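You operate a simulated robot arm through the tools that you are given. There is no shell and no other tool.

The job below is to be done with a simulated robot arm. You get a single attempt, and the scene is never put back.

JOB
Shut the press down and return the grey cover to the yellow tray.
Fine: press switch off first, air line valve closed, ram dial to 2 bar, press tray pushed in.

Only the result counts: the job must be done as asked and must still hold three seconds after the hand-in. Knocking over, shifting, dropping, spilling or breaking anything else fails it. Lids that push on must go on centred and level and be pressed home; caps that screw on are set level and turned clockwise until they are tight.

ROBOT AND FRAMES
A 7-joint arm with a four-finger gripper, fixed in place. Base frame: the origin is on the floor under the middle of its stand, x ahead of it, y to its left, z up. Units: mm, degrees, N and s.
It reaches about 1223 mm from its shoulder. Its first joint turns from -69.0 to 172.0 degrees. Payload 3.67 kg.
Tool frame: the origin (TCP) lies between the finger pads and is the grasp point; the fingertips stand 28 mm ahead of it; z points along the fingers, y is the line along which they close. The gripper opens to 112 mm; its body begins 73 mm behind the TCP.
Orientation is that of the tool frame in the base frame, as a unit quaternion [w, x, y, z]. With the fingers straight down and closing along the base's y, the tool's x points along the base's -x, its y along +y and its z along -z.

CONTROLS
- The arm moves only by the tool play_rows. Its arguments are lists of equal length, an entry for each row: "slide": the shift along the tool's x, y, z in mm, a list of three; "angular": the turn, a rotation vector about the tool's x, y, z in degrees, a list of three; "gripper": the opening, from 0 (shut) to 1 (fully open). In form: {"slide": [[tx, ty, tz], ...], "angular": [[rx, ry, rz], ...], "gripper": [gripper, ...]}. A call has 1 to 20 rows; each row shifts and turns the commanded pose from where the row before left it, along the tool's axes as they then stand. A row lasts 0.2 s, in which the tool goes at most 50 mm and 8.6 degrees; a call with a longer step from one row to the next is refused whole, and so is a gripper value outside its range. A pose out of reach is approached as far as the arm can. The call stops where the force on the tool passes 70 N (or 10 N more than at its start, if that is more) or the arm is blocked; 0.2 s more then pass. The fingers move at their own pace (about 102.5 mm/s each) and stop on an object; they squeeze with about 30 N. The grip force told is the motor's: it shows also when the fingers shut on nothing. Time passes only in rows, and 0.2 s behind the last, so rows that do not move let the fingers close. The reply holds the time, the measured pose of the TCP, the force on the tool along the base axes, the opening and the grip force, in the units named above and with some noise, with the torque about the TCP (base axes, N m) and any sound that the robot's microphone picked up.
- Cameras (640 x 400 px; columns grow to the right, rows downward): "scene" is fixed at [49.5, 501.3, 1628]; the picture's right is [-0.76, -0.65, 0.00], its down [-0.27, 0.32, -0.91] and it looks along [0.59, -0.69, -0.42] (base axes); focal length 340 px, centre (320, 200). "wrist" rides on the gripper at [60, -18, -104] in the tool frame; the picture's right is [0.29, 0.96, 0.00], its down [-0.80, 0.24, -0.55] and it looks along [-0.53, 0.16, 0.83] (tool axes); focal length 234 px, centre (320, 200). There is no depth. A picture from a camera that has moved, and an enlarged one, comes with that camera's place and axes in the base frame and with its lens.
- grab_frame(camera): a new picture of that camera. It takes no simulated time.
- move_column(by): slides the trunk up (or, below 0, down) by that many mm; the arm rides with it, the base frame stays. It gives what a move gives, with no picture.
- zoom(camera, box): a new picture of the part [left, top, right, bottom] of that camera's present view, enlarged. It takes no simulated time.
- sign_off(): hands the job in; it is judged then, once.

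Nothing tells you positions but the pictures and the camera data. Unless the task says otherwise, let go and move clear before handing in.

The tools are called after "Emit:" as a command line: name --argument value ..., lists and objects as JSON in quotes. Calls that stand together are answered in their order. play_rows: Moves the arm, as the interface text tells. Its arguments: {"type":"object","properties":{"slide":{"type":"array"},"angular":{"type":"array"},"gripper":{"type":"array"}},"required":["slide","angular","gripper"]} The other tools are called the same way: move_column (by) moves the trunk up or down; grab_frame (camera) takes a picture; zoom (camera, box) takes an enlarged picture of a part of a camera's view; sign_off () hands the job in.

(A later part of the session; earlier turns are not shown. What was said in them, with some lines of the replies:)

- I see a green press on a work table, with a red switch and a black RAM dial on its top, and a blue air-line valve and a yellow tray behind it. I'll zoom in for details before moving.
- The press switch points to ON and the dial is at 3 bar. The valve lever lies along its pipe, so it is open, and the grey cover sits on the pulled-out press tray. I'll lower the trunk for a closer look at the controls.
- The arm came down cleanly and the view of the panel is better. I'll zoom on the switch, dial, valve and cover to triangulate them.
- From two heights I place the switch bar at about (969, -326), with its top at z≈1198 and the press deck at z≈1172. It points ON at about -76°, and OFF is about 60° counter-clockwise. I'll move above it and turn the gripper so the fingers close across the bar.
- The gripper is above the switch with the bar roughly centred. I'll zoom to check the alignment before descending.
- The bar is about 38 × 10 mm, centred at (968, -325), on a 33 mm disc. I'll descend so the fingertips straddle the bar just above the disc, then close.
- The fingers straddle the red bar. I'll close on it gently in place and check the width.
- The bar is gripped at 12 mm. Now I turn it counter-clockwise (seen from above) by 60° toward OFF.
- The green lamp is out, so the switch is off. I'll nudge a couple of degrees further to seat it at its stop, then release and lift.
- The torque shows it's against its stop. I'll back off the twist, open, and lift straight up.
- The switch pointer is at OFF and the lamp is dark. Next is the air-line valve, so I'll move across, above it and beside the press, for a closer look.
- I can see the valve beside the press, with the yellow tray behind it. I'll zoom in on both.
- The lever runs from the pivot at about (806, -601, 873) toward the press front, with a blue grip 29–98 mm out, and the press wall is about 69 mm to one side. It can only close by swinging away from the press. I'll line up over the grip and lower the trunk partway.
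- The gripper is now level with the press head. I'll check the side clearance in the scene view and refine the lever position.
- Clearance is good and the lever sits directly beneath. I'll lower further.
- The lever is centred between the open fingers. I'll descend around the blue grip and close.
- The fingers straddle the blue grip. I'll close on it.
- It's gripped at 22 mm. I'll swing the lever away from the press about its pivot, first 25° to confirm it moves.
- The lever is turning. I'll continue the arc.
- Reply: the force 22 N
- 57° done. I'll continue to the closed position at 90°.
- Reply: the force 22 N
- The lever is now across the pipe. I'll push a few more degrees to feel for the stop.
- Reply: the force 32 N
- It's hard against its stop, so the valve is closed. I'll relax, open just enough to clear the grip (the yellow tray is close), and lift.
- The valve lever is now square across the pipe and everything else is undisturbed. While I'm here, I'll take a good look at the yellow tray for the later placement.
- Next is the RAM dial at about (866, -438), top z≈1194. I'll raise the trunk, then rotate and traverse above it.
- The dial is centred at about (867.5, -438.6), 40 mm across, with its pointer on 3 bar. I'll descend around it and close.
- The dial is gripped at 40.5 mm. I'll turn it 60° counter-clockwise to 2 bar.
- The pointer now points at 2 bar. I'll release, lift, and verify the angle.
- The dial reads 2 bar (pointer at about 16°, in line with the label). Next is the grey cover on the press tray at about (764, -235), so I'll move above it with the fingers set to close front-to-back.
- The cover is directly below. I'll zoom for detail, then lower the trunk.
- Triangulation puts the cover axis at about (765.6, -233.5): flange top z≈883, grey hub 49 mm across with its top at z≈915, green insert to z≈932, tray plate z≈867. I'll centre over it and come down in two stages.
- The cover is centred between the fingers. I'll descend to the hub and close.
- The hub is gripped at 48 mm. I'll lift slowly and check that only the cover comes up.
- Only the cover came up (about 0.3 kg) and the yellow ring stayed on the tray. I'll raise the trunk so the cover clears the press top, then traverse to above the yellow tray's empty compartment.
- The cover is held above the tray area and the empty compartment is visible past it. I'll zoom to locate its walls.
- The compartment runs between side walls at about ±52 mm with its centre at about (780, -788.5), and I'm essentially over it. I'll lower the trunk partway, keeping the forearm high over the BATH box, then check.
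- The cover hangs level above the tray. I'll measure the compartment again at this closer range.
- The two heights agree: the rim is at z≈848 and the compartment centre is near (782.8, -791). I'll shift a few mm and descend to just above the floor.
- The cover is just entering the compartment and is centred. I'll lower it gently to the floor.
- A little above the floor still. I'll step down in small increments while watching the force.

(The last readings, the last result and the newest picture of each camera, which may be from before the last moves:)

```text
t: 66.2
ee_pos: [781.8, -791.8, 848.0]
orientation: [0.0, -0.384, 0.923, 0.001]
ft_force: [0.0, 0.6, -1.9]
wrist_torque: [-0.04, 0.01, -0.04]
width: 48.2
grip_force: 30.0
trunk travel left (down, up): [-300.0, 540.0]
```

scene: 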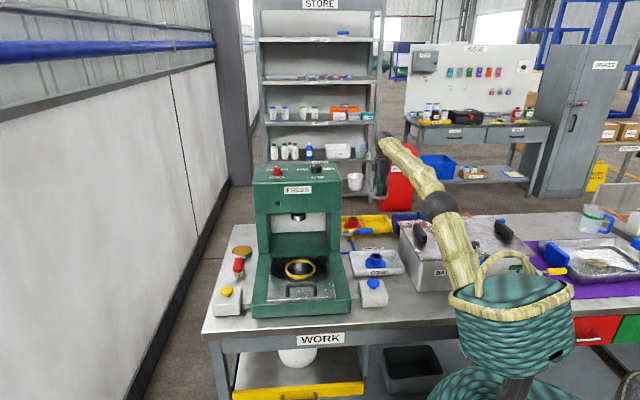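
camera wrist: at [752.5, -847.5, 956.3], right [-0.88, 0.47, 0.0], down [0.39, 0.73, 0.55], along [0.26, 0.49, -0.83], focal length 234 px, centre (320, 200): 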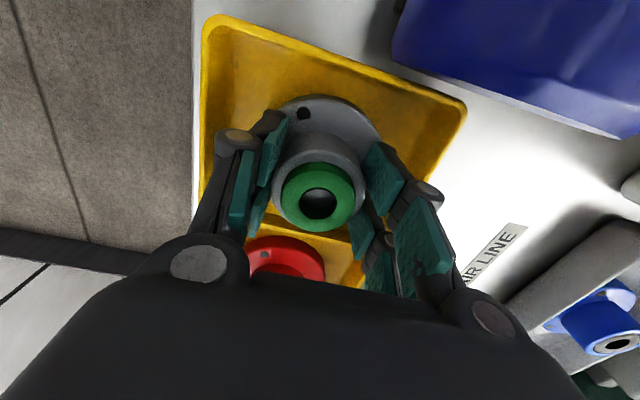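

Emit:
play_rows --slide '[[0, 0, 1.5], [0, 0, 1.5], [0, 0, 0]]' --angular '[[0, 0, 0], [0, 0, 0], [0, 0, 0]]' --gripper '[0.2, 0.2, 0.2]'

Emit:
zoom --camera "scene" --box '[340, 205, 404, 245]'

Emit:
zoom --camera "wrist" --box '[190, 0, 480, 180]'

```text
t: 67.0
ee_pos: [780.4, -791.3, 848.3]
orientation: [0.001, -0.383, 0.924, -0.001]
ft_force: [3.7, -3.4, 11.6]
wrist_torque: [-0.06, 0.2, 0.08]
width: 48.4
grip_force: 29.6
trunk travel left (down, up): [-300.0, 540.0]
```

```text
10.00 times, centred on (372, 225) of scene
camera zoom: at [49.5, 501.3, 1628.0], right [-0.76, -0.65, 0.0], down [-0.27, 0.32, -0.91], along [0.59, -0.69, -0.42], focal length 3402 px, centre (-200, -50)
```

zoom: 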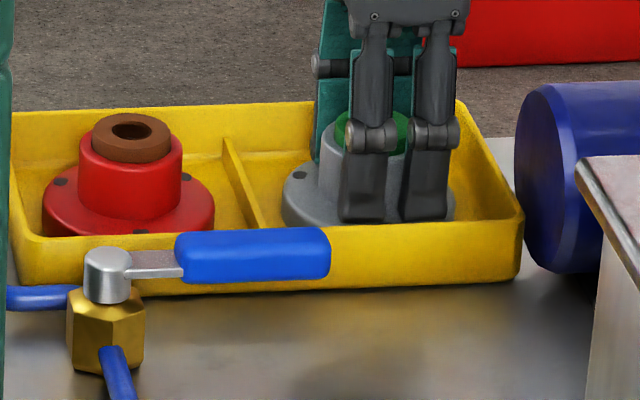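

```text
2.21 times, centred on (335, 90) of wrist
camera zoom: at [752.0, -847.1, 952.8], right [-0.88, 0.47, 0.0], down [0.39, 0.73, 0.55], along [0.26, 0.49, -0.83], focal length 517 px, centre (287, 443)
```

zoom: 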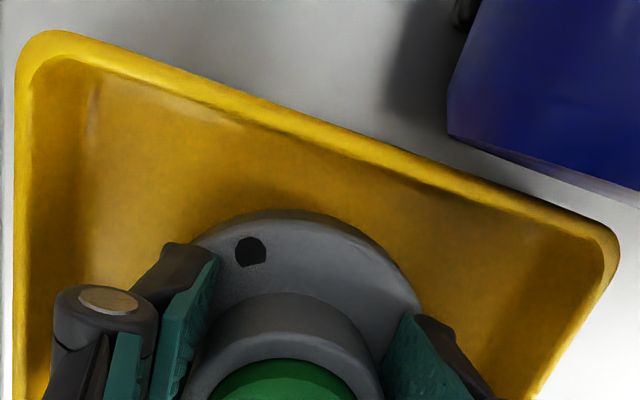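

The downward force has flipped to +12 N, so the cover is resting on the compartment floor. I'll ease off, open slightly (the tray walls are near), and lift clear.

Emit:
play_rows --slide '[[0, 0, -2], [0, 0, 0], [0, 0, 0], [0, 0, 0]]' --angular '[[0, 0, 0], [0, 0, 0], [0, 0, 0], [0, 0, 0]]' --gripper '[0.25, 0.48, 0.52, 0.52]'

Emit:
grab_frame --camera "wrist"

Emit:
zoom --camera "scene" --box '[340, 205, 404, 245]'

```text
t: 68.0
ee_pos: [781.5, -791.7, 846.6]
orientation: [-0.001, -0.383, 0.924, 0.0]
ft_force: [0.6, -0.3, 0.3]
wrist_torque: [-0.01, 0.04, -0.01]
width: 58.3
grip_force: 0.0
trunk travel left (down, up): [-300.0, 540.0]
```

```text
taken
camera wrist: at [752.3, -847.5, 952.5], right [-0.88, 0.47, 0.0], down [0.39, 0.73, 0.55], along [0.26, 0.49, -0.83], focal length 234 px, centre (320, 200)
```

wrist: 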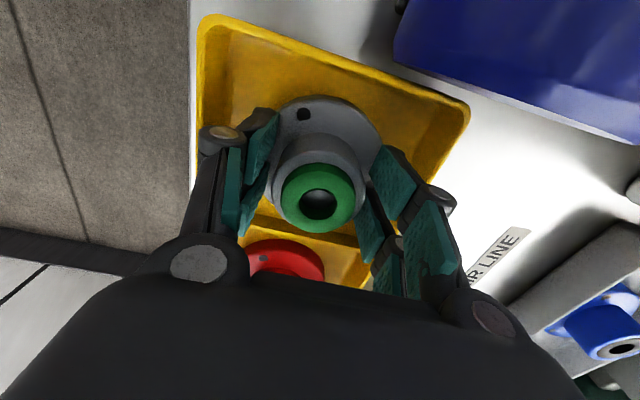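

```text
10.00 times, centred on (372, 225) of scene
camera zoom: at [49.5, 501.3, 1628.0], right [-0.76, -0.65, 0.0], down [-0.27, 0.32, -0.91], along [0.59, -0.69, -0.42], focal length 3402 px, centre (-200, -50)
```

zoom: 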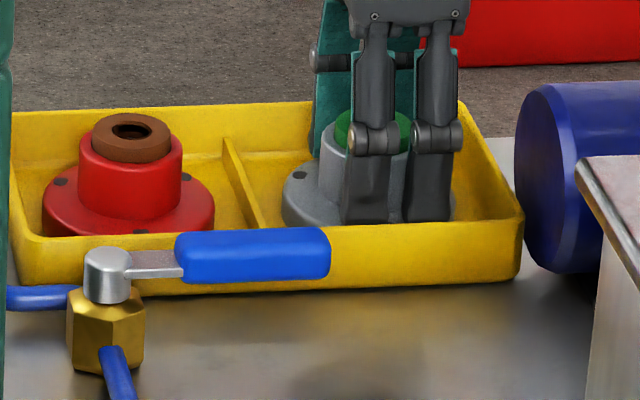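

Released, and the cover stayed put. I'll lift straight up.

Emit:
play_rows --slide '[[0, 0, -8], [0, 0, -15], [0, 0, -30], [0, 0, -40], [0, 0, -40], [0, 0, 0]]' --angular '[[0, 0, 0], [0, 0, 0], [0, 0, 0], [0, 0, 0], [0, 0, 0], [0, 0, 0]]' --gripper '[0.52, 0.52, 0.52, 0.52, 0.52, 0.52]'

Emit:
grab_frame --camera "wrist"

Emit:
zoom --camera "scene" --box '[340, 205, 404, 245]'

```text
t: 69.4
ee_pos: [781.7, -790.1, 979.8]
orientation: [0.001, -0.384, 0.923, 0.002]
ft_force: [-0.3, -0.1, 0.3]
wrist_torque: [0.02, 0.02, -0.03]
width: 58.0
grip_force: 0.1
trunk travel left (down, up): [-300.0, 540.0]
```

```text
taken
camera wrist: at [751.9, -847.2, 1085.3], right [-0.88, 0.47, 0.0], down [0.39, 0.73, 0.56], along [0.26, 0.49, -0.83], focal length 234 px, centre (320, 200)
```

wrist: 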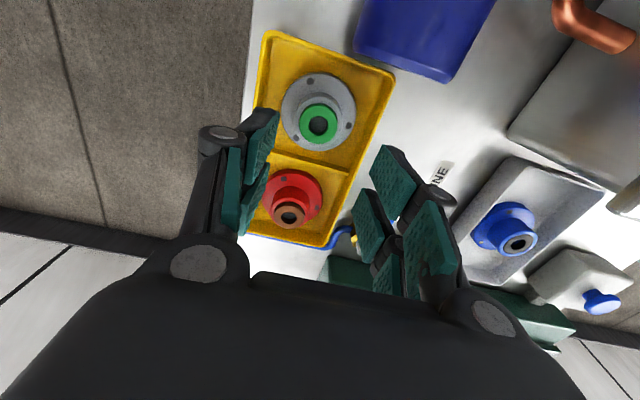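

```text
10.00 times, centred on (372, 225) of scene
camera zoom: at [49.5, 501.3, 1628.0], right [-0.76, -0.65, 0.0], down [-0.27, 0.32, -0.91], along [0.59, -0.69, -0.42], focal length 3402 px, centre (-200, -50)
```

zoom: 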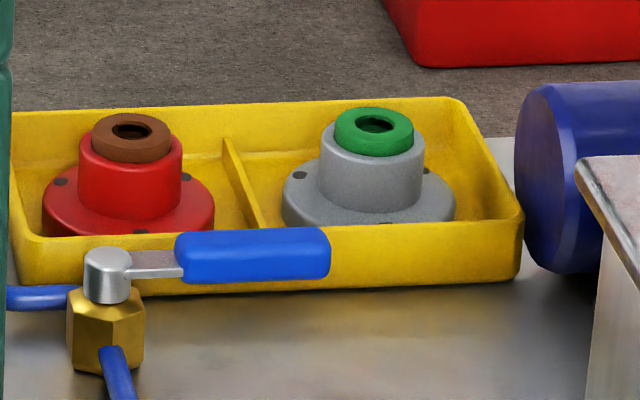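

The grey cover sits flat in the empty compartment of the yellow tray. Last is the press tray. I'll raise up, cross over, and look at its black handle from above.

Emit:
move_column --by 340

Emit:
play_rows --slide '[[-23.06, 32.85, 0], [-23.06, 32.85, 0], [-23.06, 32.85, 0], [-23.06, 32.85, 0], [-23.06, 32.85, 0], [-23.06, 32.85, 0], [-23.06, 32.85, 0], [-23.06, 32.85, 0], [-23.06, 32.85, 0], [-23.06, 32.85, 0], [-23.06, 32.85, 0], [-23.06, 32.85, 0], [-23.06, 32.85, 0], [-23.06, 32.85, 0], [-23.06, 32.85, 0], [-23.06, 32.85, 0], [-23.06, 32.85, 0], [0, 0, 0]]' --angular '[[0, 0, 0], [0, 0, 0], [0, 0, 0], [0, 0, 0], [0, 0, 0], [0, 0, 0], [0, 0, 0], [0, 0, 0], [0, 0, 0], [0, 0, 0], [0, 0, 0], [0, 0, 0], [0, 0, 0], [0, 0, 0], [0, 0, 0], [0, 0, 0], [0, 0, 0], [0, 0, 0]]' --gripper '[0.52, 0.52, 0.52, 0.52, 0.52, 0.52, 0.52, 0.52, 0.52, 0.52, 0.52, 0.52, 0.52, 0.52, 0.52, 0.52, 0.52, 0.52]'

Emit:
grab_frame --camera "wrist"

Emit:
grab_frame --camera "scene"

```text
t: 72.8
ee_pos: [781.6, -790.0, 1320.7]
orientation: [0.0, -0.384, 0.924, 0.0]
ft_force: [0.4, 0.3, -0.2]
wrist_torque: [-0.02, 0.01, 0.03]
width: 58.2
grip_force: 0.1
trunk travel left (down, up): [-640.0, 200.0]
```

```text
t: 76.5
ee_pos: [662.6, -117.7, 1320.7]
orientation: [0.001, -0.383, 0.924, 0.001]
ft_force: [0.4, 0.2, -0.1]
wrist_torque: [0.03, -0.01, 0.0]
width: 58.3
grip_force: 0.0
trunk travel left (down, up): [-640.0, 200.0]
```

```text
taken
camera wrist: at [633.5, -173.8, 1426.5], right [-0.88, 0.47, 0.0], down [0.39, 0.73, 0.56], along [0.26, 0.49, -0.83], focal length 234 px, centre (320, 200)
```

wrist: 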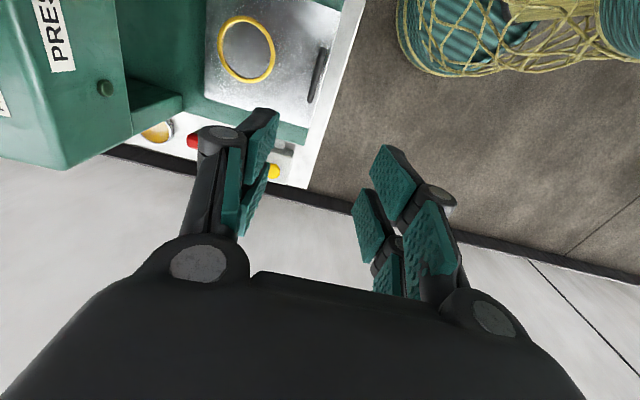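

```text
taken
```

scene: 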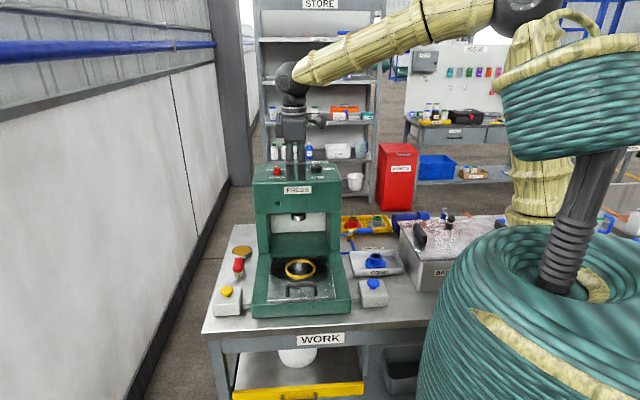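

The tray handle is nearly below. I'll zoom for its exact place and size.

Emit:
zoom --camera "wrist" --box '[260, 30, 388, 110]'

Emit:
zoom --camera "wrist" --box '[190, 0, 370, 110]'

Emit:
zoom --camera "scene" --box '[240, 180, 368, 320]'

```text
5.00 times, centred on (324, 70) of wrist
camera zoom: at [633.5, -173.8, 1426.5], right [-0.88, 0.47, 0.0], down [0.39, 0.73, 0.56], along [0.26, 0.49, -0.83], focal length 1171 px, centre (300, 850)
```

zoom: 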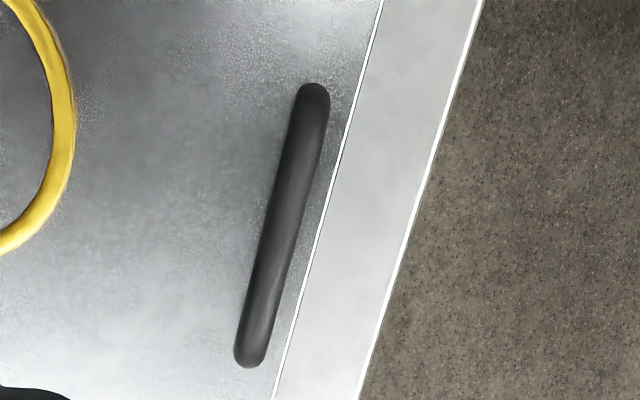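

```text
3.56 times, centred on (280, 55) of wrist
camera zoom: at [633.5, -173.8, 1426.5], right [-0.88, 0.47, 0.0], down [0.39, 0.73, 0.56], along [0.26, 0.49, -0.83], focal length 833 px, centre (462, 716)
```

zoom: 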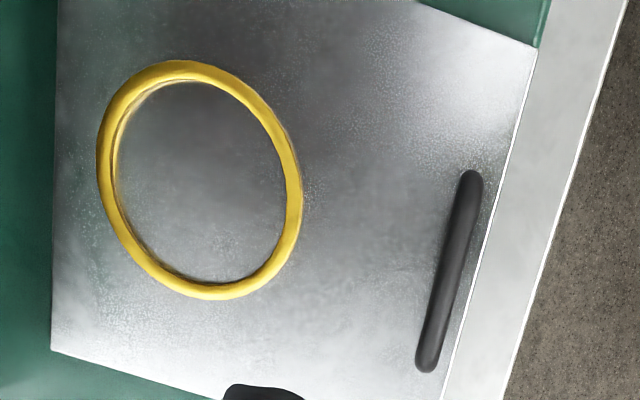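

```text
2.86 times, centred on (304, 250) of scene
camera zoom: at [49.5, 501.3, 1628.0], right [-0.76, -0.65, 0.0], down [-0.27, 0.32, -0.91], along [0.59, -0.69, -0.42], focal length 972 px, centre (366, 57)
```

zoom: 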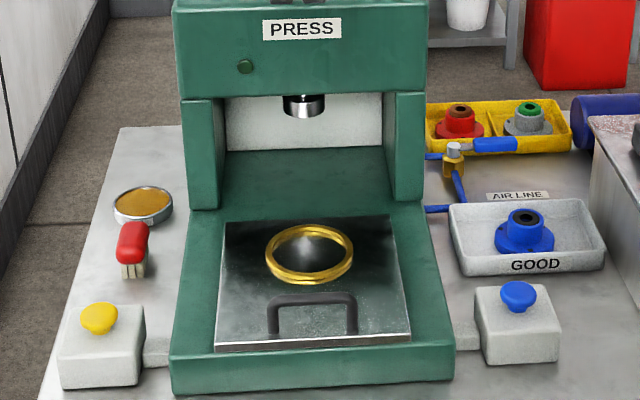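

The handle bar is centred at about (663, -134), runs across the press, and is about 12 mm thick with its top near z≈918. I'll line up, lower the trunk, and check.

Emit:
play_rows --slide '[[11.1, -11.9, 0], [0, 0, 0]]' --angular '[[0, 0, 0], [0, 0, 0]]' --gripper '[0.52, 0.52]'

Emit:
move_column --by -300

Emit:
grab_frame --camera "wrist"

Emit:
zoom --camera "wrist" --box '[240, 60, 400, 180]'

Emit:
grab_frame --camera "scene"

```text
t: 77.2
ee_pos: [662.4, -130.4, 1321.7]
orientation: [0.0, -0.383, 0.924, -0.001]
ft_force: [0.1, 0.3, 0.8]
wrist_torque: [-0.03, 0.02, 0.08]
width: 58.3
grip_force: 0.0
trunk travel left (down, up): [-640.0, 200.0]
```

```text
t: 80.2
ee_pos: [664.5, -133.4, 1021.7]
orientation: [0.0, -0.383, 0.924, 0.0]
ft_force: [-0.2, 0.1, -0.3]
wrist_torque: [0.04, 0.0, 0.02]
width: 58.3
grip_force: 0.2
trunk travel left (down, up): [-340.0, 500.0]
```

```text
taken
camera wrist: at [633.3, -188.8, 1126.6], right [-0.88, 0.47, 0.0], down [0.39, 0.73, 0.55], along [0.26, 0.49, -0.83], focal length 234 px, centre (320, 200)
```

wrist: 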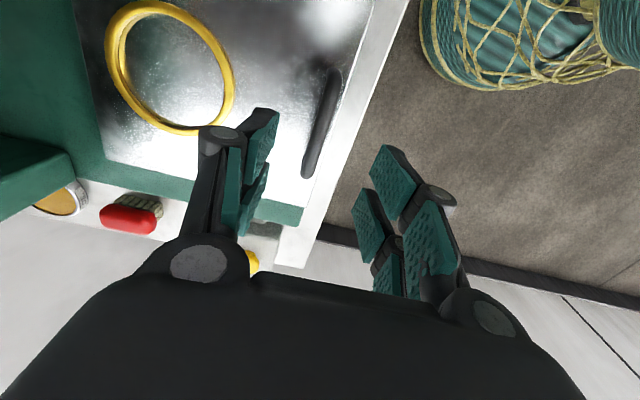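

```text
3.33 times, centred on (320, 120) of wrist
camera zoom: at [633.3, -188.8, 1126.6], right [-0.88, 0.47, 0.0], down [0.39, 0.73, 0.55], along [0.26, 0.49, -0.83], focal length 781 px, centre (320, 467)
```

zoom: 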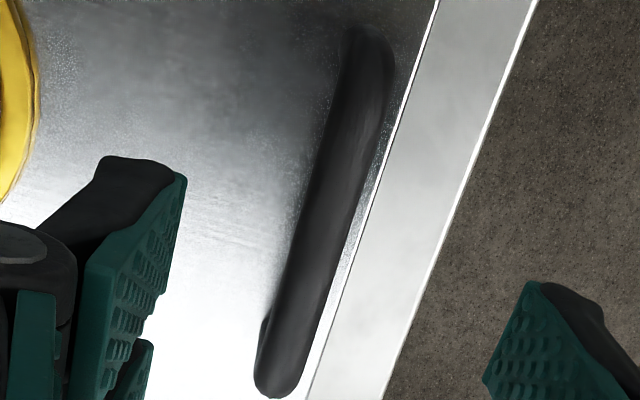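

```text
taken
```

scene: 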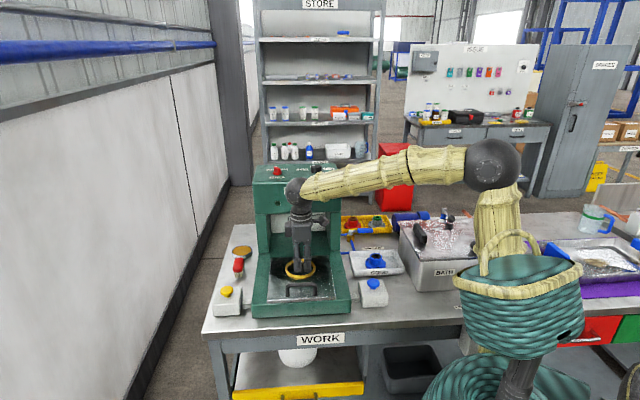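

The bar is centred between the fingers. I'll descend and close on it.

Emit:
play_rows --slide '[[0, 0, 40], [0, 0, 35], [0, 0, 20], [0, 0, 10], [0, 0, 0]]' --angular '[[0, 0, 0], [0, 0, 0], [0, 0, 0], [0, 0, 0], [0, 0, 0]]' --gripper '[0.52, 0.52, 0.52, 0.52, 0.52]'

Emit:
grab_frame --camera "wrist"

Emit:
zoom --camera "scene" --box '[240, 220, 368, 320]'

```text
t: 81.3
ee_pos: [663.3, -133.3, 916.2]
orientation: [0.0, -0.384, 0.923, 0.0]
ft_force: [-0.2, 0.0, 0.1]
wrist_torque: [-0.01, 0.01, 0.0]
width: 58.1
grip_force: 0.1
trunk travel left (down, up): [-340.0, 500.0]
```

```text
taken
camera wrist: at [633.9, -188.4, 1021.1], right [-0.88, 0.47, 0.0], down [0.39, 0.73, 0.55], along [0.26, 0.49, -0.83], focal length 234 px, centre (320, 200)
```

wrist: 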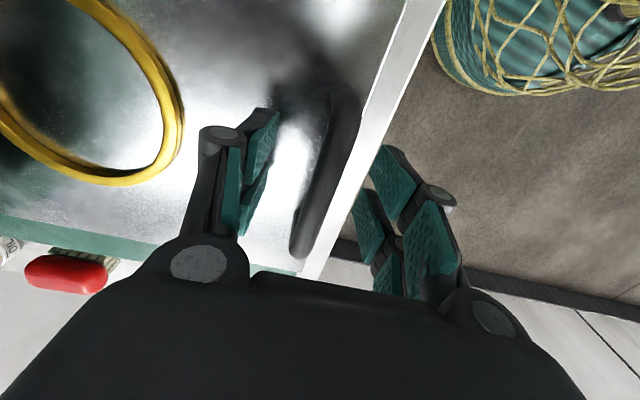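

```text
4.00 times, centred on (304, 270) of scene
camera zoom: at [49.5, 501.3, 1628.0], right [-0.76, -0.65, 0.0], down [-0.27, 0.32, -0.91], along [0.59, -0.69, -0.42], focal length 1361 px, centre (384, -80)
```

zoom: 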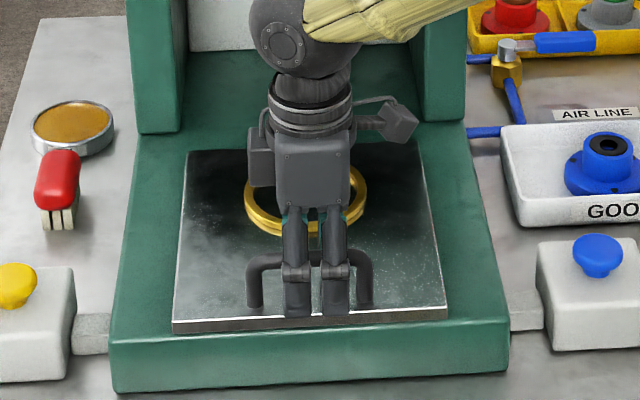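

The fingers straddle the bar. I'll close and then push toward the press.

Emit:
play_rows --slide '[[0, 0, 0], [0, 0, 0], [0, 0, 0], [0, 0, 0]]' --angular '[[0, 0, 0], [0, 0, 0], [0, 0, 0], [0, 0, 0]]' --gripper '[0.3, 0.1, 0.05, 0.05]'

Emit:
grab_frame --camera "wrist"

```text
t: 82.3
ee_pos: [663.1, -132.6, 915.1]
orientation: [0.0, -0.384, 0.923, 0.0]
ft_force: [-1.2, 0.8, -1.7]
wrist_torque: [0.04, 0.01, -0.37]
width: 12.5
grip_force: 44.8
trunk travel left (down, up): [-340.0, 500.0]
```

```text
taken
camera wrist: at [633.9, -188.3, 1021.1], right [-0.88, 0.47, 0.0], down [0.39, 0.73, 0.55], along [0.26, 0.49, -0.83], focal length 234 px, centre (320, 200)
```

wrist: 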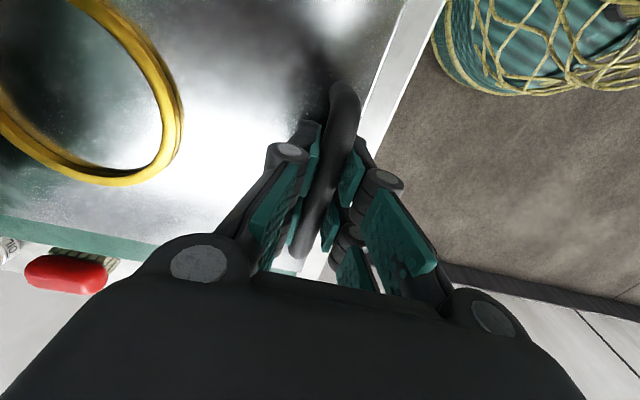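

The bar is held at 12.5 mm. I'll push the tray in, 50 mm first.

Emit:
play_rows --slide '[[0, -5, 0], [0, -10, 0], [0, -10, 0], [0, -12, 0], [0, -12, 0]]' --angular '[[0, 0, 0], [0, 0, 0], [0, 0, 0], [0, 0, 0], [0, 0, 0]]' --gripper '[0.05, 0.05, 0.05, 0.05, 0.05]'

Emit:
zoom --camera "scene" --box '[240, 180, 368, 320]'

```text
t: 83.5
ee_pos: [700.6, -168.3, 918.0]
orientation: [0.0, -0.384, 0.923, -0.001]
ft_force: [1.5, 1.3, -7.0]
wrist_torque: [0.52, -0.34, -0.18]
width: 12.4
grip_force: 45.5
trunk travel left (down, up): [-340.0, 500.0]
```

```text
2.86 times, centred on (304, 250) of scene
camera zoom: at [49.5, 501.3, 1628.0], right [-0.76, -0.65, 0.0], down [-0.27, 0.32, -0.91], along [0.59, -0.69, -0.42], focal length 972 px, centre (366, 57)
```

zoom: 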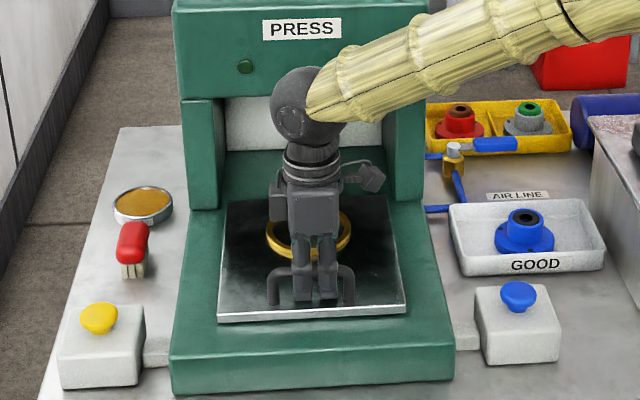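

The tray slides freely. I'll continue, and tilt the gripper back gradually so the wrist stays clear of the press head.

Emit:
play_rows --slide '[[0, -12, 0], [0, -12, 0], [0, -12, 0], [0, -12, 0], [0, 0, 0]]' --angular '[[0, 0, 0], [0, 0, 0], [0, 0, 0], [0, 0, 0], [0, 0, 0]]' --gripper '[0.05, 0.05, 0.05, 0.05, 0.05]'

Emit:
zoom --camera "scene" --box '[240, 180, 368, 320]'

Emit:
grab_frame --camera "wrist"

```text
t: 84.8
ee_pos: [733.0, -200.3, 916.5]
orientation: [0.0, -0.384, 0.924, 0.0]
ft_force: [4.1, 1.4, -6.8]
wrist_torque: [-0.29, 0.29, -0.34]
width: 12.7
grip_force: 45.2
trunk travel left (down, up): [-340.0, 500.0]
```

```text
2.86 times, centred on (304, 250) of scene
camera zoom: at [49.5, 501.3, 1628.0], right [-0.76, -0.65, 0.0], down [-0.27, 0.32, -0.91], along [0.59, -0.69, -0.42], focal length 972 px, centre (366, 57)
```

zoom: 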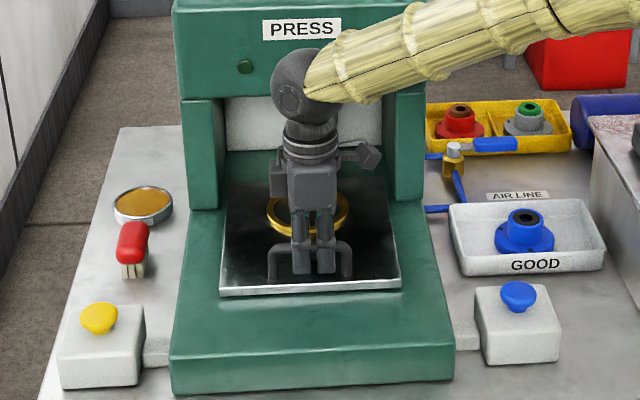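

```text
taken
camera wrist: at [703.0, -257.4, 1021.1], right [-0.88, 0.47, 0.0], down [0.39, 0.73, 0.55], along [0.26, 0.49, -0.83], focal length 234 px, centre (320, 200)
```

wrist: 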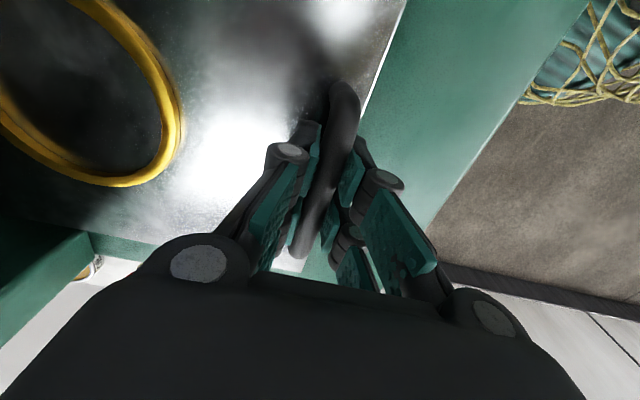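

About 97 mm in so far. I'll tilt the gripper 12° away from the press head about the bar, then keep pushing horizontally.

Emit:
play_rows --slide '[[0, 0, 0], [0, 0, 0], [0, 0, 0], [0, 0, 0]]' --angular '[[4, 0, 0], [4, 0, 0], [4, 0, 0], [0, 0, 0]]' --gripper '[0.05, 0.05, 0.05, 0.05]'

Emit:
zoom --camera "scene" --box '[240, 180, 368, 320]'

```text
t: 85.8
ee_pos: [732.4, -200.2, 914.7]
orientation: [0.04, -0.381, 0.918, -0.097]
ft_force: [1.4, 2.6, -2.1]
wrist_torque: [-0.41, 0.47, -1.18]
width: 12.7
grip_force: 45.2
trunk travel left (down, up): [-340.0, 500.0]
```

```text
2.86 times, centred on (304, 250) of scene
camera zoom: at [49.5, 501.3, 1628.0], right [-0.76, -0.65, 0.0], down [-0.27, 0.32, -0.91], along [0.59, -0.69, -0.42], focal length 972 px, centre (366, 57)
```

zoom: 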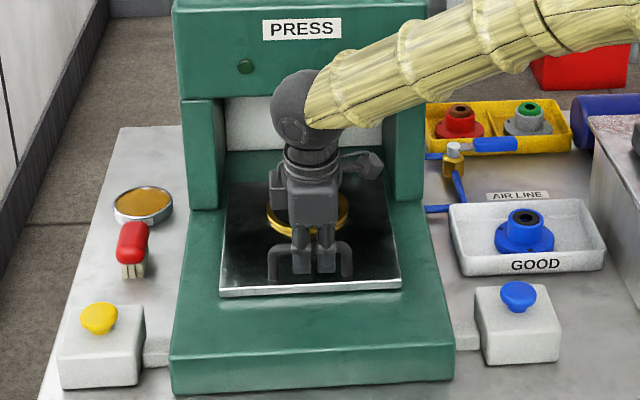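

The tilt worked. I'll continue pushing.

Emit:
play_rows --slide '[[0, -9.8, 2.1], [0, -9.8, 2.1], [0, -9.8, 2.1], [0, -9.8, 2.1], [0, 0, 0]]' --angular '[[0, 0, 0], [0, 0, 0], [0, 0, 0], [0, 0, 0], [0, 0, 0]]' --gripper '[0.05, 0.05, 0.05, 0.05, 0.05]'

Emit:
zoom --camera "scene" --box '[240, 180, 368, 320]'

```text
t: 87.0
ee_pos: [760.7, -229.8, 914.4]
orientation: [0.04, -0.381, 0.918, -0.096]
ft_force: [2.5, 0.5, 0.5]
wrist_torque: [-0.34, 0.39, -1.13]
width: 12.7
grip_force: 45.0
trunk travel left (down, up): [-340.0, 500.0]
```

```text
2.86 times, centred on (304, 250) of scene
camera zoom: at [49.5, 501.3, 1628.0], right [-0.76, -0.65, 0.0], down [-0.27, 0.32, -0.91], along [0.59, -0.69, -0.42], focal length 972 px, centre (366, 57)
```

zoom: 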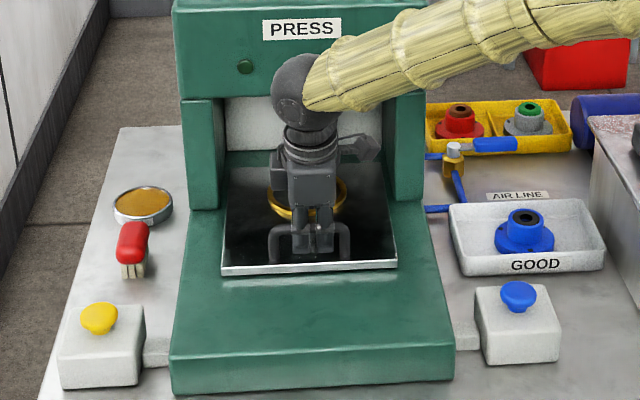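

Emit:
play_rows --slide '[[0, -7.8, 1.7], [0, -7.8, 1.7], [0, -7.8, 1.7], [0, 0, 0]]' --angular '[[0, 0, 0], [0, 0, 0], [0, 0, 0], [0, 0, 0]]' --gripper '[0.05, 0.05, 0.05, 0.05]'

Emit:
zoom --camera "scene" --box '[240, 180, 368, 320]'

Emit:
grab_frame --camera "wrist"

```text
t: 88.0
ee_pos: [777.0, -246.1, 916.8]
orientation: [0.04, -0.381, 0.919, -0.096]
ft_force: [1.0, 0.5, -0.1]
wrist_torque: [-0.02, 0.03, -1.06]
width: 12.8
grip_force: 45.0
trunk travel left (down, up): [-340.0, 500.0]
```

```text
2.86 times, centred on (304, 250) of scene
camera zoom: at [49.5, 501.3, 1628.0], right [-0.76, -0.65, 0.0], down [-0.27, 0.32, -0.91], along [0.59, -0.69, -0.42], focal length 972 px, centre (366, 57)
```

zoom: 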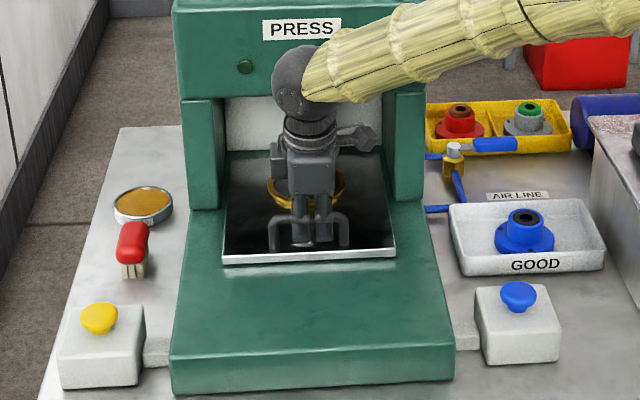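

```text
taken
camera wrist: at [732.2, -286.9, 1023.0], right [-0.87, 0.46, -0.2], down [0.31, 0.81, 0.49], along [0.39, 0.36, -0.85], focal length 234 px, centre (320, 200)
```

wrist: 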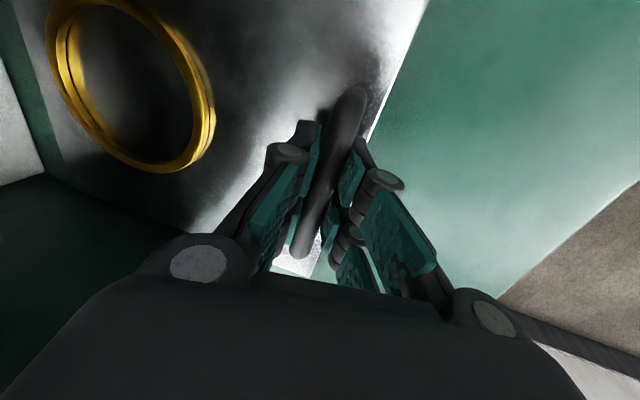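

Emit:
play_rows --slide '[[0, -6.8, 1.5], [0, -6.8, 1.5], [0, -6.8, 1.5], [0, 0, 0]]' --angular '[[0, 0, 0], [0, 0, 0], [0, 0, 0], [0, 0, 0]]' --gripper '[0.05, 0.05, 0.05, 0.05]'

Emit:
zoom --camera "scene" --box '[240, 180, 368, 320]'

Emit:
grab_frame --camera "wrist"

```text
t: 89.0
ee_pos: [792.3, -261.2, 916.1]
orientation: [0.041, -0.381, 0.919, -0.096]
ft_force: [0.5, 2.2, 3.0]
wrist_torque: [0.11, -0.08, -1.03]
width: 12.7
grip_force: 44.9
trunk travel left (down, up): [-340.0, 500.0]
```

```text
2.86 times, centred on (304, 250) of scene
camera zoom: at [49.5, 501.3, 1628.0], right [-0.76, -0.65, 0.0], down [-0.27, 0.32, -0.91], along [0.59, -0.69, -0.42], focal length 972 px, centre (366, 57)
```

zoom: 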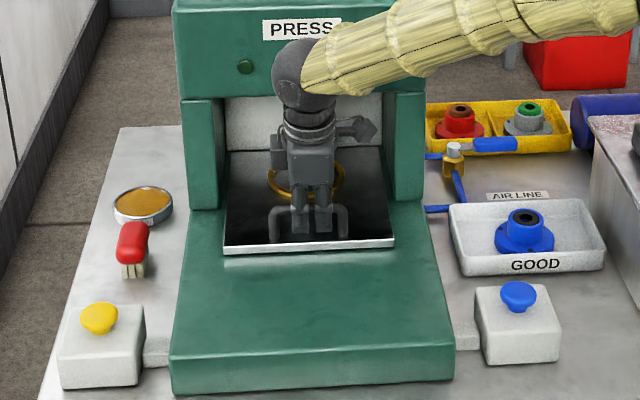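

```text
taken
camera wrist: at [746.8, -301.4, 1023.0], right [-0.87, 0.46, -0.2], down [0.31, 0.81, 0.49], along [0.39, 0.36, -0.85], focal length 234 px, centre (320, 200)
```

wrist: 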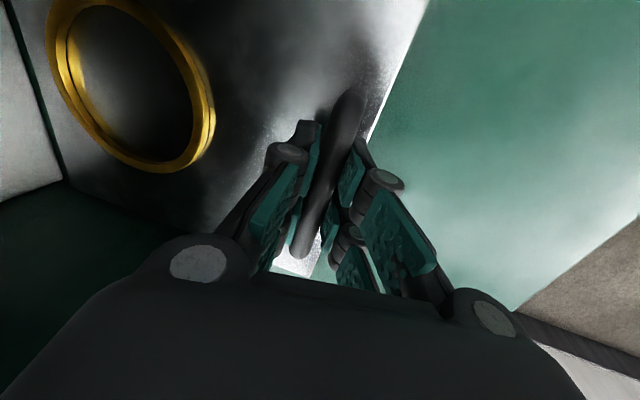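

Nearly there, with only a thin strip left behind the plate. I'll push in smaller steps to feel the stop.

Emit:
play_rows --slide '[[0, -4.9, 1.05], [0, -4.9, 1.05], [0, 0, 0]]' --angular '[[0, 0, 0], [0, 0, 0], [0, 0, 0]]' --gripper '[0.05, 0.05, 0.05]'

Emit:
zoom --camera "wrist" --box '[0, 0, 240, 240]'

```text
t: 89.8
ee_pos: [798.6, -268.5, 915.0]
orientation: [0.04, -0.381, 0.918, -0.098]
ft_force: [3.0, 0.7, 5.3]
wrist_torque: [-0.47, 0.55, -1.17]
width: 12.6
grip_force: 45.1
trunk travel left (down, up): [-340.0, 500.0]
```

```text
1.67 times, centred on (120, 120) of wrist
camera zoom: at [753.9, -308.6, 1023.0], right [-0.87, 0.46, -0.2], down [0.31, 0.81, 0.49], along [0.39, 0.36, -0.85], focal length 390 px, centre (653, 333)
```

zoom: 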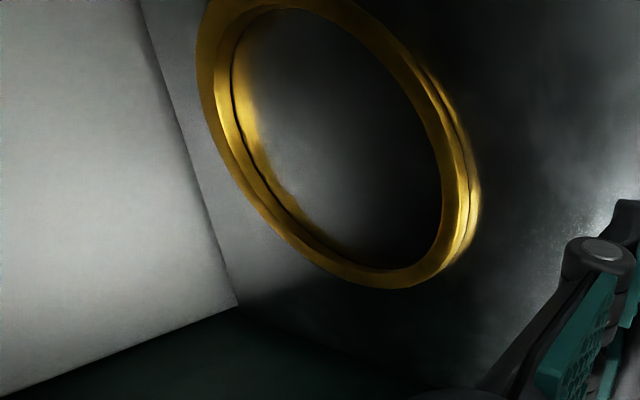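

Emit:
play_rows --slide '[[0, -3, 0.6], [0, -3, 0.6], [0, 0, 0]]' --angular '[[0, 0, 0], [0, 0, 0], [0, 0, 0]]' --gripper '[0.05, 0.05, 0.05]'

Emit:
zoom --camera "wrist" --box '[0, 0, 240, 240]'

Emit:
zoom --camera "scene" --box '[240, 180, 368, 320]'

```text
t: 90.5
ee_pos: [803.6, -272.6, 916.4]
orientation: [0.041, -0.382, 0.918, -0.096]
ft_force: [6.0, -0.4, 5.9]
wrist_torque: [0.14, -0.19, -0.95]
width: 12.7
grip_force: 44.6
trunk travel left (down, up): [-340.0, 500.0]
```

```text
1.67 times, centred on (120, 120) of wrist
camera zoom: at [758.3, -313.0, 1022.9], right [-0.87, 0.46, -0.2], down [0.31, 0.81, 0.49], along [0.39, 0.36, -0.85], focal length 390 px, centre (653, 333)
```

zoom: 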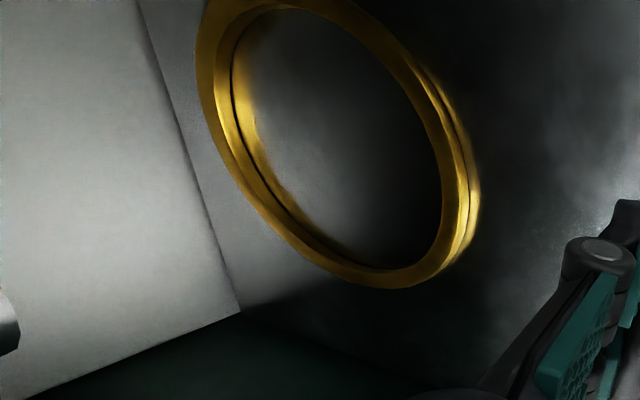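

```text
2.86 times, centred on (304, 250) of scene
camera zoom: at [49.5, 501.3, 1628.0], right [-0.76, -0.65, 0.0], down [-0.27, 0.32, -0.91], along [0.59, -0.69, -0.42], focal length 972 px, centre (366, 57)
```

zoom: 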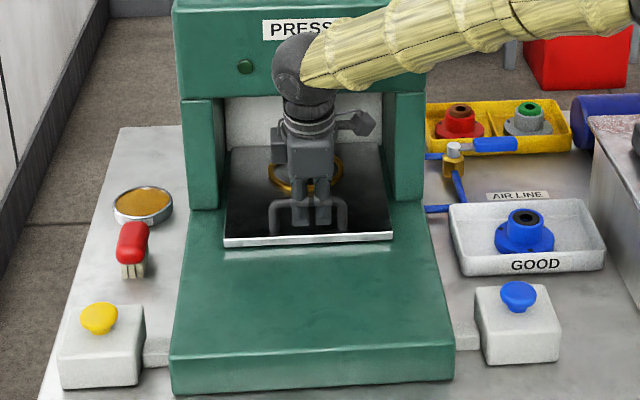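

Emit:
play_rows --slide '[[0, -2.9, 0.6], [0, -2.9, 0.6], [0, 0, 0]]' --angular '[[0, 0, 0], [0, 0, 0], [0, 0, 0]]' --gripper '[0.05, 0.05, 0.05]'

Emit:
zoom --camera "wrist" --box '[0, 0, 240, 240]'

```text
t: 91.3
ee_pos: [805.3, -272.9, 915.7]
orientation: [0.039, -0.382, 0.918, -0.096]
ft_force: [-34.9, 24.7, -5.5]
wrist_torque: [0.83, -0.81, -1.01]
width: 12.7
grip_force: 45.7
trunk travel left (down, up): [-340.0, 500.0]
```

```text
1.67 times, centred on (120, 120) of wrist
camera zoom: at [759.7, -314.0, 1023.1], right [-0.87, 0.46, -0.2], down [0.32, 0.81, 0.49], along [0.38, 0.36, -0.85], focal length 390 px, centre (653, 333)
```

zoom: 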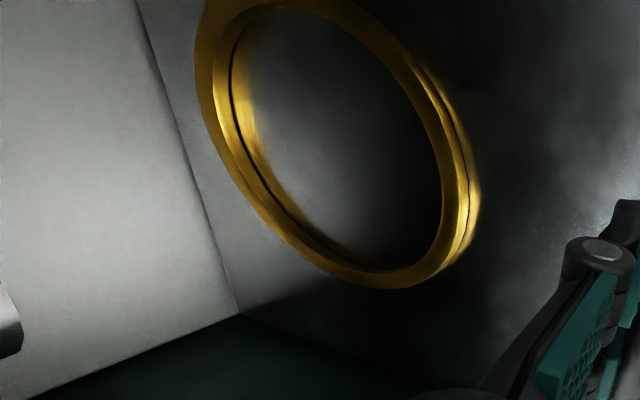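

The press tray has hit its stop (about 42 N back at 200 mm of travel). I'll relax the push, open, and lift straight up off the handle.

Emit:
play_rows --slide '[[0, 3.0, -0.6], [0, 0, 0], [0, 0, 0], [0, 0, 0], [0, 0, 0]]' --angular '[[0, 0, 0], [0, 0, 0], [0, 0, 0], [0, 0, 0], [0, 0, 0]]' --gripper '[0.05, 0.05, 0.3, 0.45, 0.45]'

Emit:
grab_frame --camera "wrist"

```text
t: 92.5
ee_pos: [805.9, -275.0, 916.4]
orientation: [0.04, -0.381, 0.919, -0.096]
ft_force: [0.6, -0.7, 0.6]
wrist_torque: [-0.02, 0.0, -0.02]
width: 50.6
grip_force: 0.1
trunk travel left (down, up): [-340.0, 500.0]
```

```text
taken
camera wrist: at [760.2, -315.2, 1022.6], right [-0.87, 0.46, -0.2], down [0.31, 0.81, 0.49], along [0.39, 0.36, -0.85], focal length 234 px, centre (320, 200)
```

wrist: 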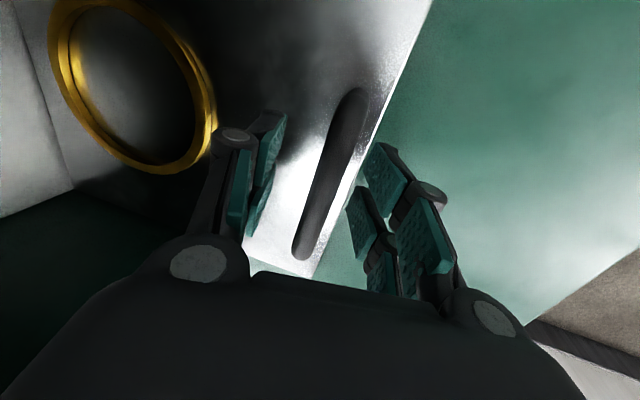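

The bar is free between the fingers. I'll lift, back away from the press, and straighten up.

Emit:
play_rows --slide '[[0, -2.5, -11.7], [0, -4.2, -19.6], [0, -4.2, -19.6], [0, -4.2, -19.6], [0, 39.1, -8.3], [0, 39.1, -8.3], [0, 39.1, -8.3], [0, 39.1, -8.3], [0, 0, 0], [0, 0, 0], [0, 0, 0], [0, 0, 0]]' --angular '[[0, 0, 0], [0, 0, 0], [0, 0, 0], [0, 0, 0], [0, 0, 0], [0, 0, 0], [0, 0, 0], [0, 0, 0], [-4, 0, 0], [-4, 0, 0], [-4, 0, 0], [0, 0, 0]]' --gripper '[0.45, 0.45, 0.45, 0.45, 0.45, 0.45, 0.45, 0.45, 0.45, 0.45, 0.45, 0.45]'

Emit:
move_column --by 330

Emit:
grab_frame --camera "scene"

Emit:
grab_frame --camera "wrist"

Emit:
zoom --camera "scene" --box '[210, 150, 370, 250]'

Emit:
zoom --camera "scene" --box '[210, 220, 370, 320]'

Emit:
zoom --camera "scene" --box '[320, 195, 480, 295]'

```text
t: 95.2
ee_pos: [693.3, -161.7, 987.7]
orientation: [0.0, -0.384, 0.923, 0.0]
ft_force: [-0.2, -0.2, 0.2]
wrist_torque: [0.0, -0.01, 0.03]
width: 50.5
grip_force: 0.0
trunk travel left (down, up): [-340.0, 500.0]
```

```text
t: 98.4
ee_pos: [692.1, -162.3, 1317.2]
orientation: [0.0, -0.384, 0.923, 0.0]
ft_force: [0.4, 0.2, 0.1]
wrist_torque: [0.0, -0.03, 0.01]
width: 50.4
grip_force: 0.0
trunk travel left (down, up): [-670.0, 170.0]
```

```text
taken
```

scene: 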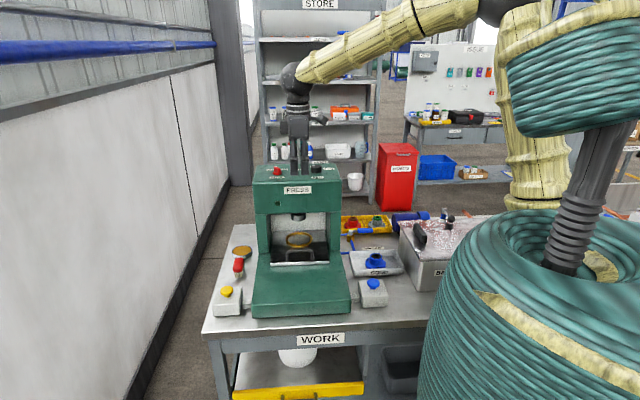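

```text
taken
camera wrist: at [662.9, -218.0, 1422.6], right [-0.88, 0.47, 0.0], down [0.39, 0.73, 0.55], along [0.26, 0.49, -0.83], focal length 234 px, centre (320, 200)
```

wrist: 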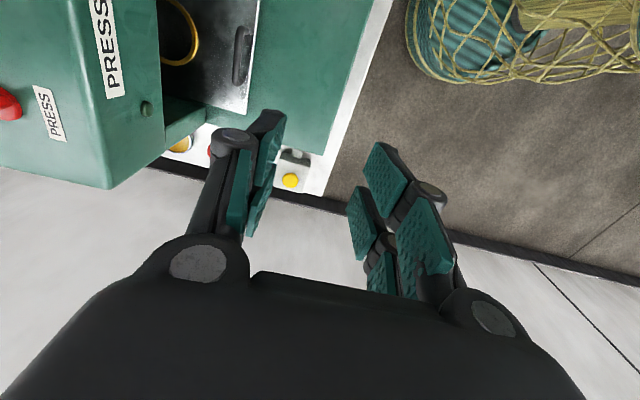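

```text
4.00 times, centred on (290, 200) of scene
camera zoom: at [49.5, 501.3, 1628.0], right [-0.76, -0.65, 0.0], down [-0.27, 0.32, -0.91], along [0.59, -0.69, -0.42], focal length 1361 px, centre (440, 200)
```

zoom: 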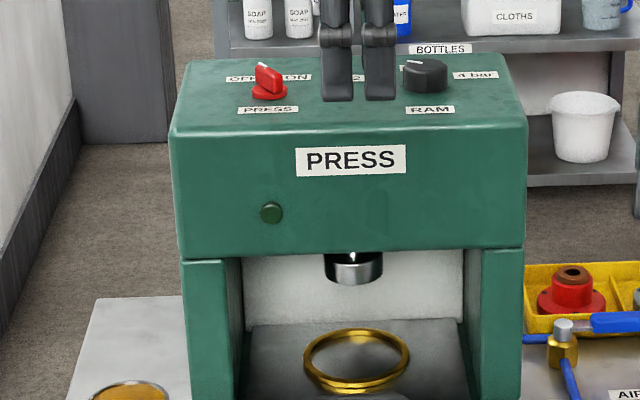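

```text
4.00 times, centred on (290, 270) of scene
camera zoom: at [49.5, 501.3, 1628.0], right [-0.76, -0.65, 0.0], down [-0.27, 0.32, -0.91], along [0.59, -0.69, -0.42], focal length 1361 px, centre (440, -80)
```

zoom: 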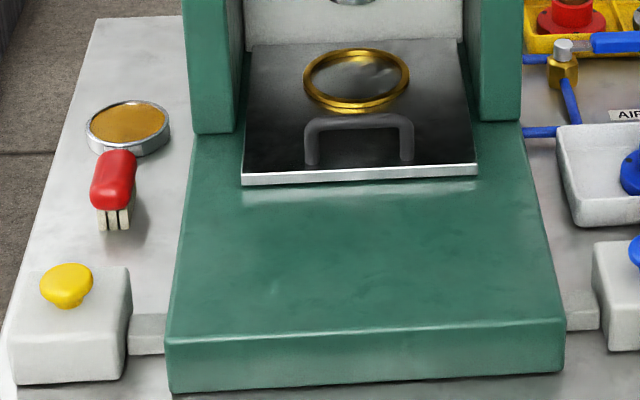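

```text
4.00 times, centred on (400, 245) of scene
camera zoom: at [49.5, 501.3, 1628.0], right [-0.76, -0.65, 0.0], down [-0.27, 0.32, -0.91], along [0.59, -0.69, -0.42], focal length 1361 px, centre (0, 20)
```

zoom: 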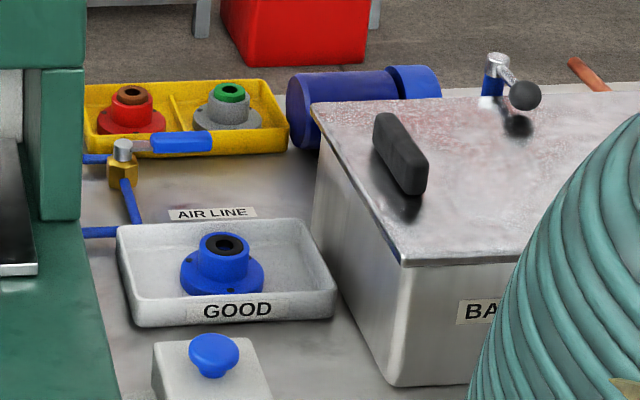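

Everything checks out in the last views. The switch is OFF with the lamp dark, the valve lever is square across the pipe, and the dial is on 2 bar. The grey cover sits flat in the yellow tray's free compartment, the press tray is in against its stop, and the arm is clear. I'm handing in.

Emit:
sign_off

```text
The job is handed in.
```

The press is shut down and the grey cover is back in the yellow tray. The job is handed in; I haven't seen the verdict.

- **Press switch:** I turned this to OFF first, and it reached its stop. The green lamp went out.
- **Air line valve:** The lever is turned a quarter turn, square across the pipe, and hard against its stop.
- **Ram dial:** The pointer is turned from 3 bar to 2 bar and lines up with the label. I set this one by eye, as I did not feel a stop there.
- **Grey cover:** It sits flat in the empty compartment of the yellow tray, next to the red cover.
- **Press tray:** It is pushed in about 200 mm until it met its stop.

I saw nothing else knocked or shifted in the final pictures. The gripper is open and clear of the press.
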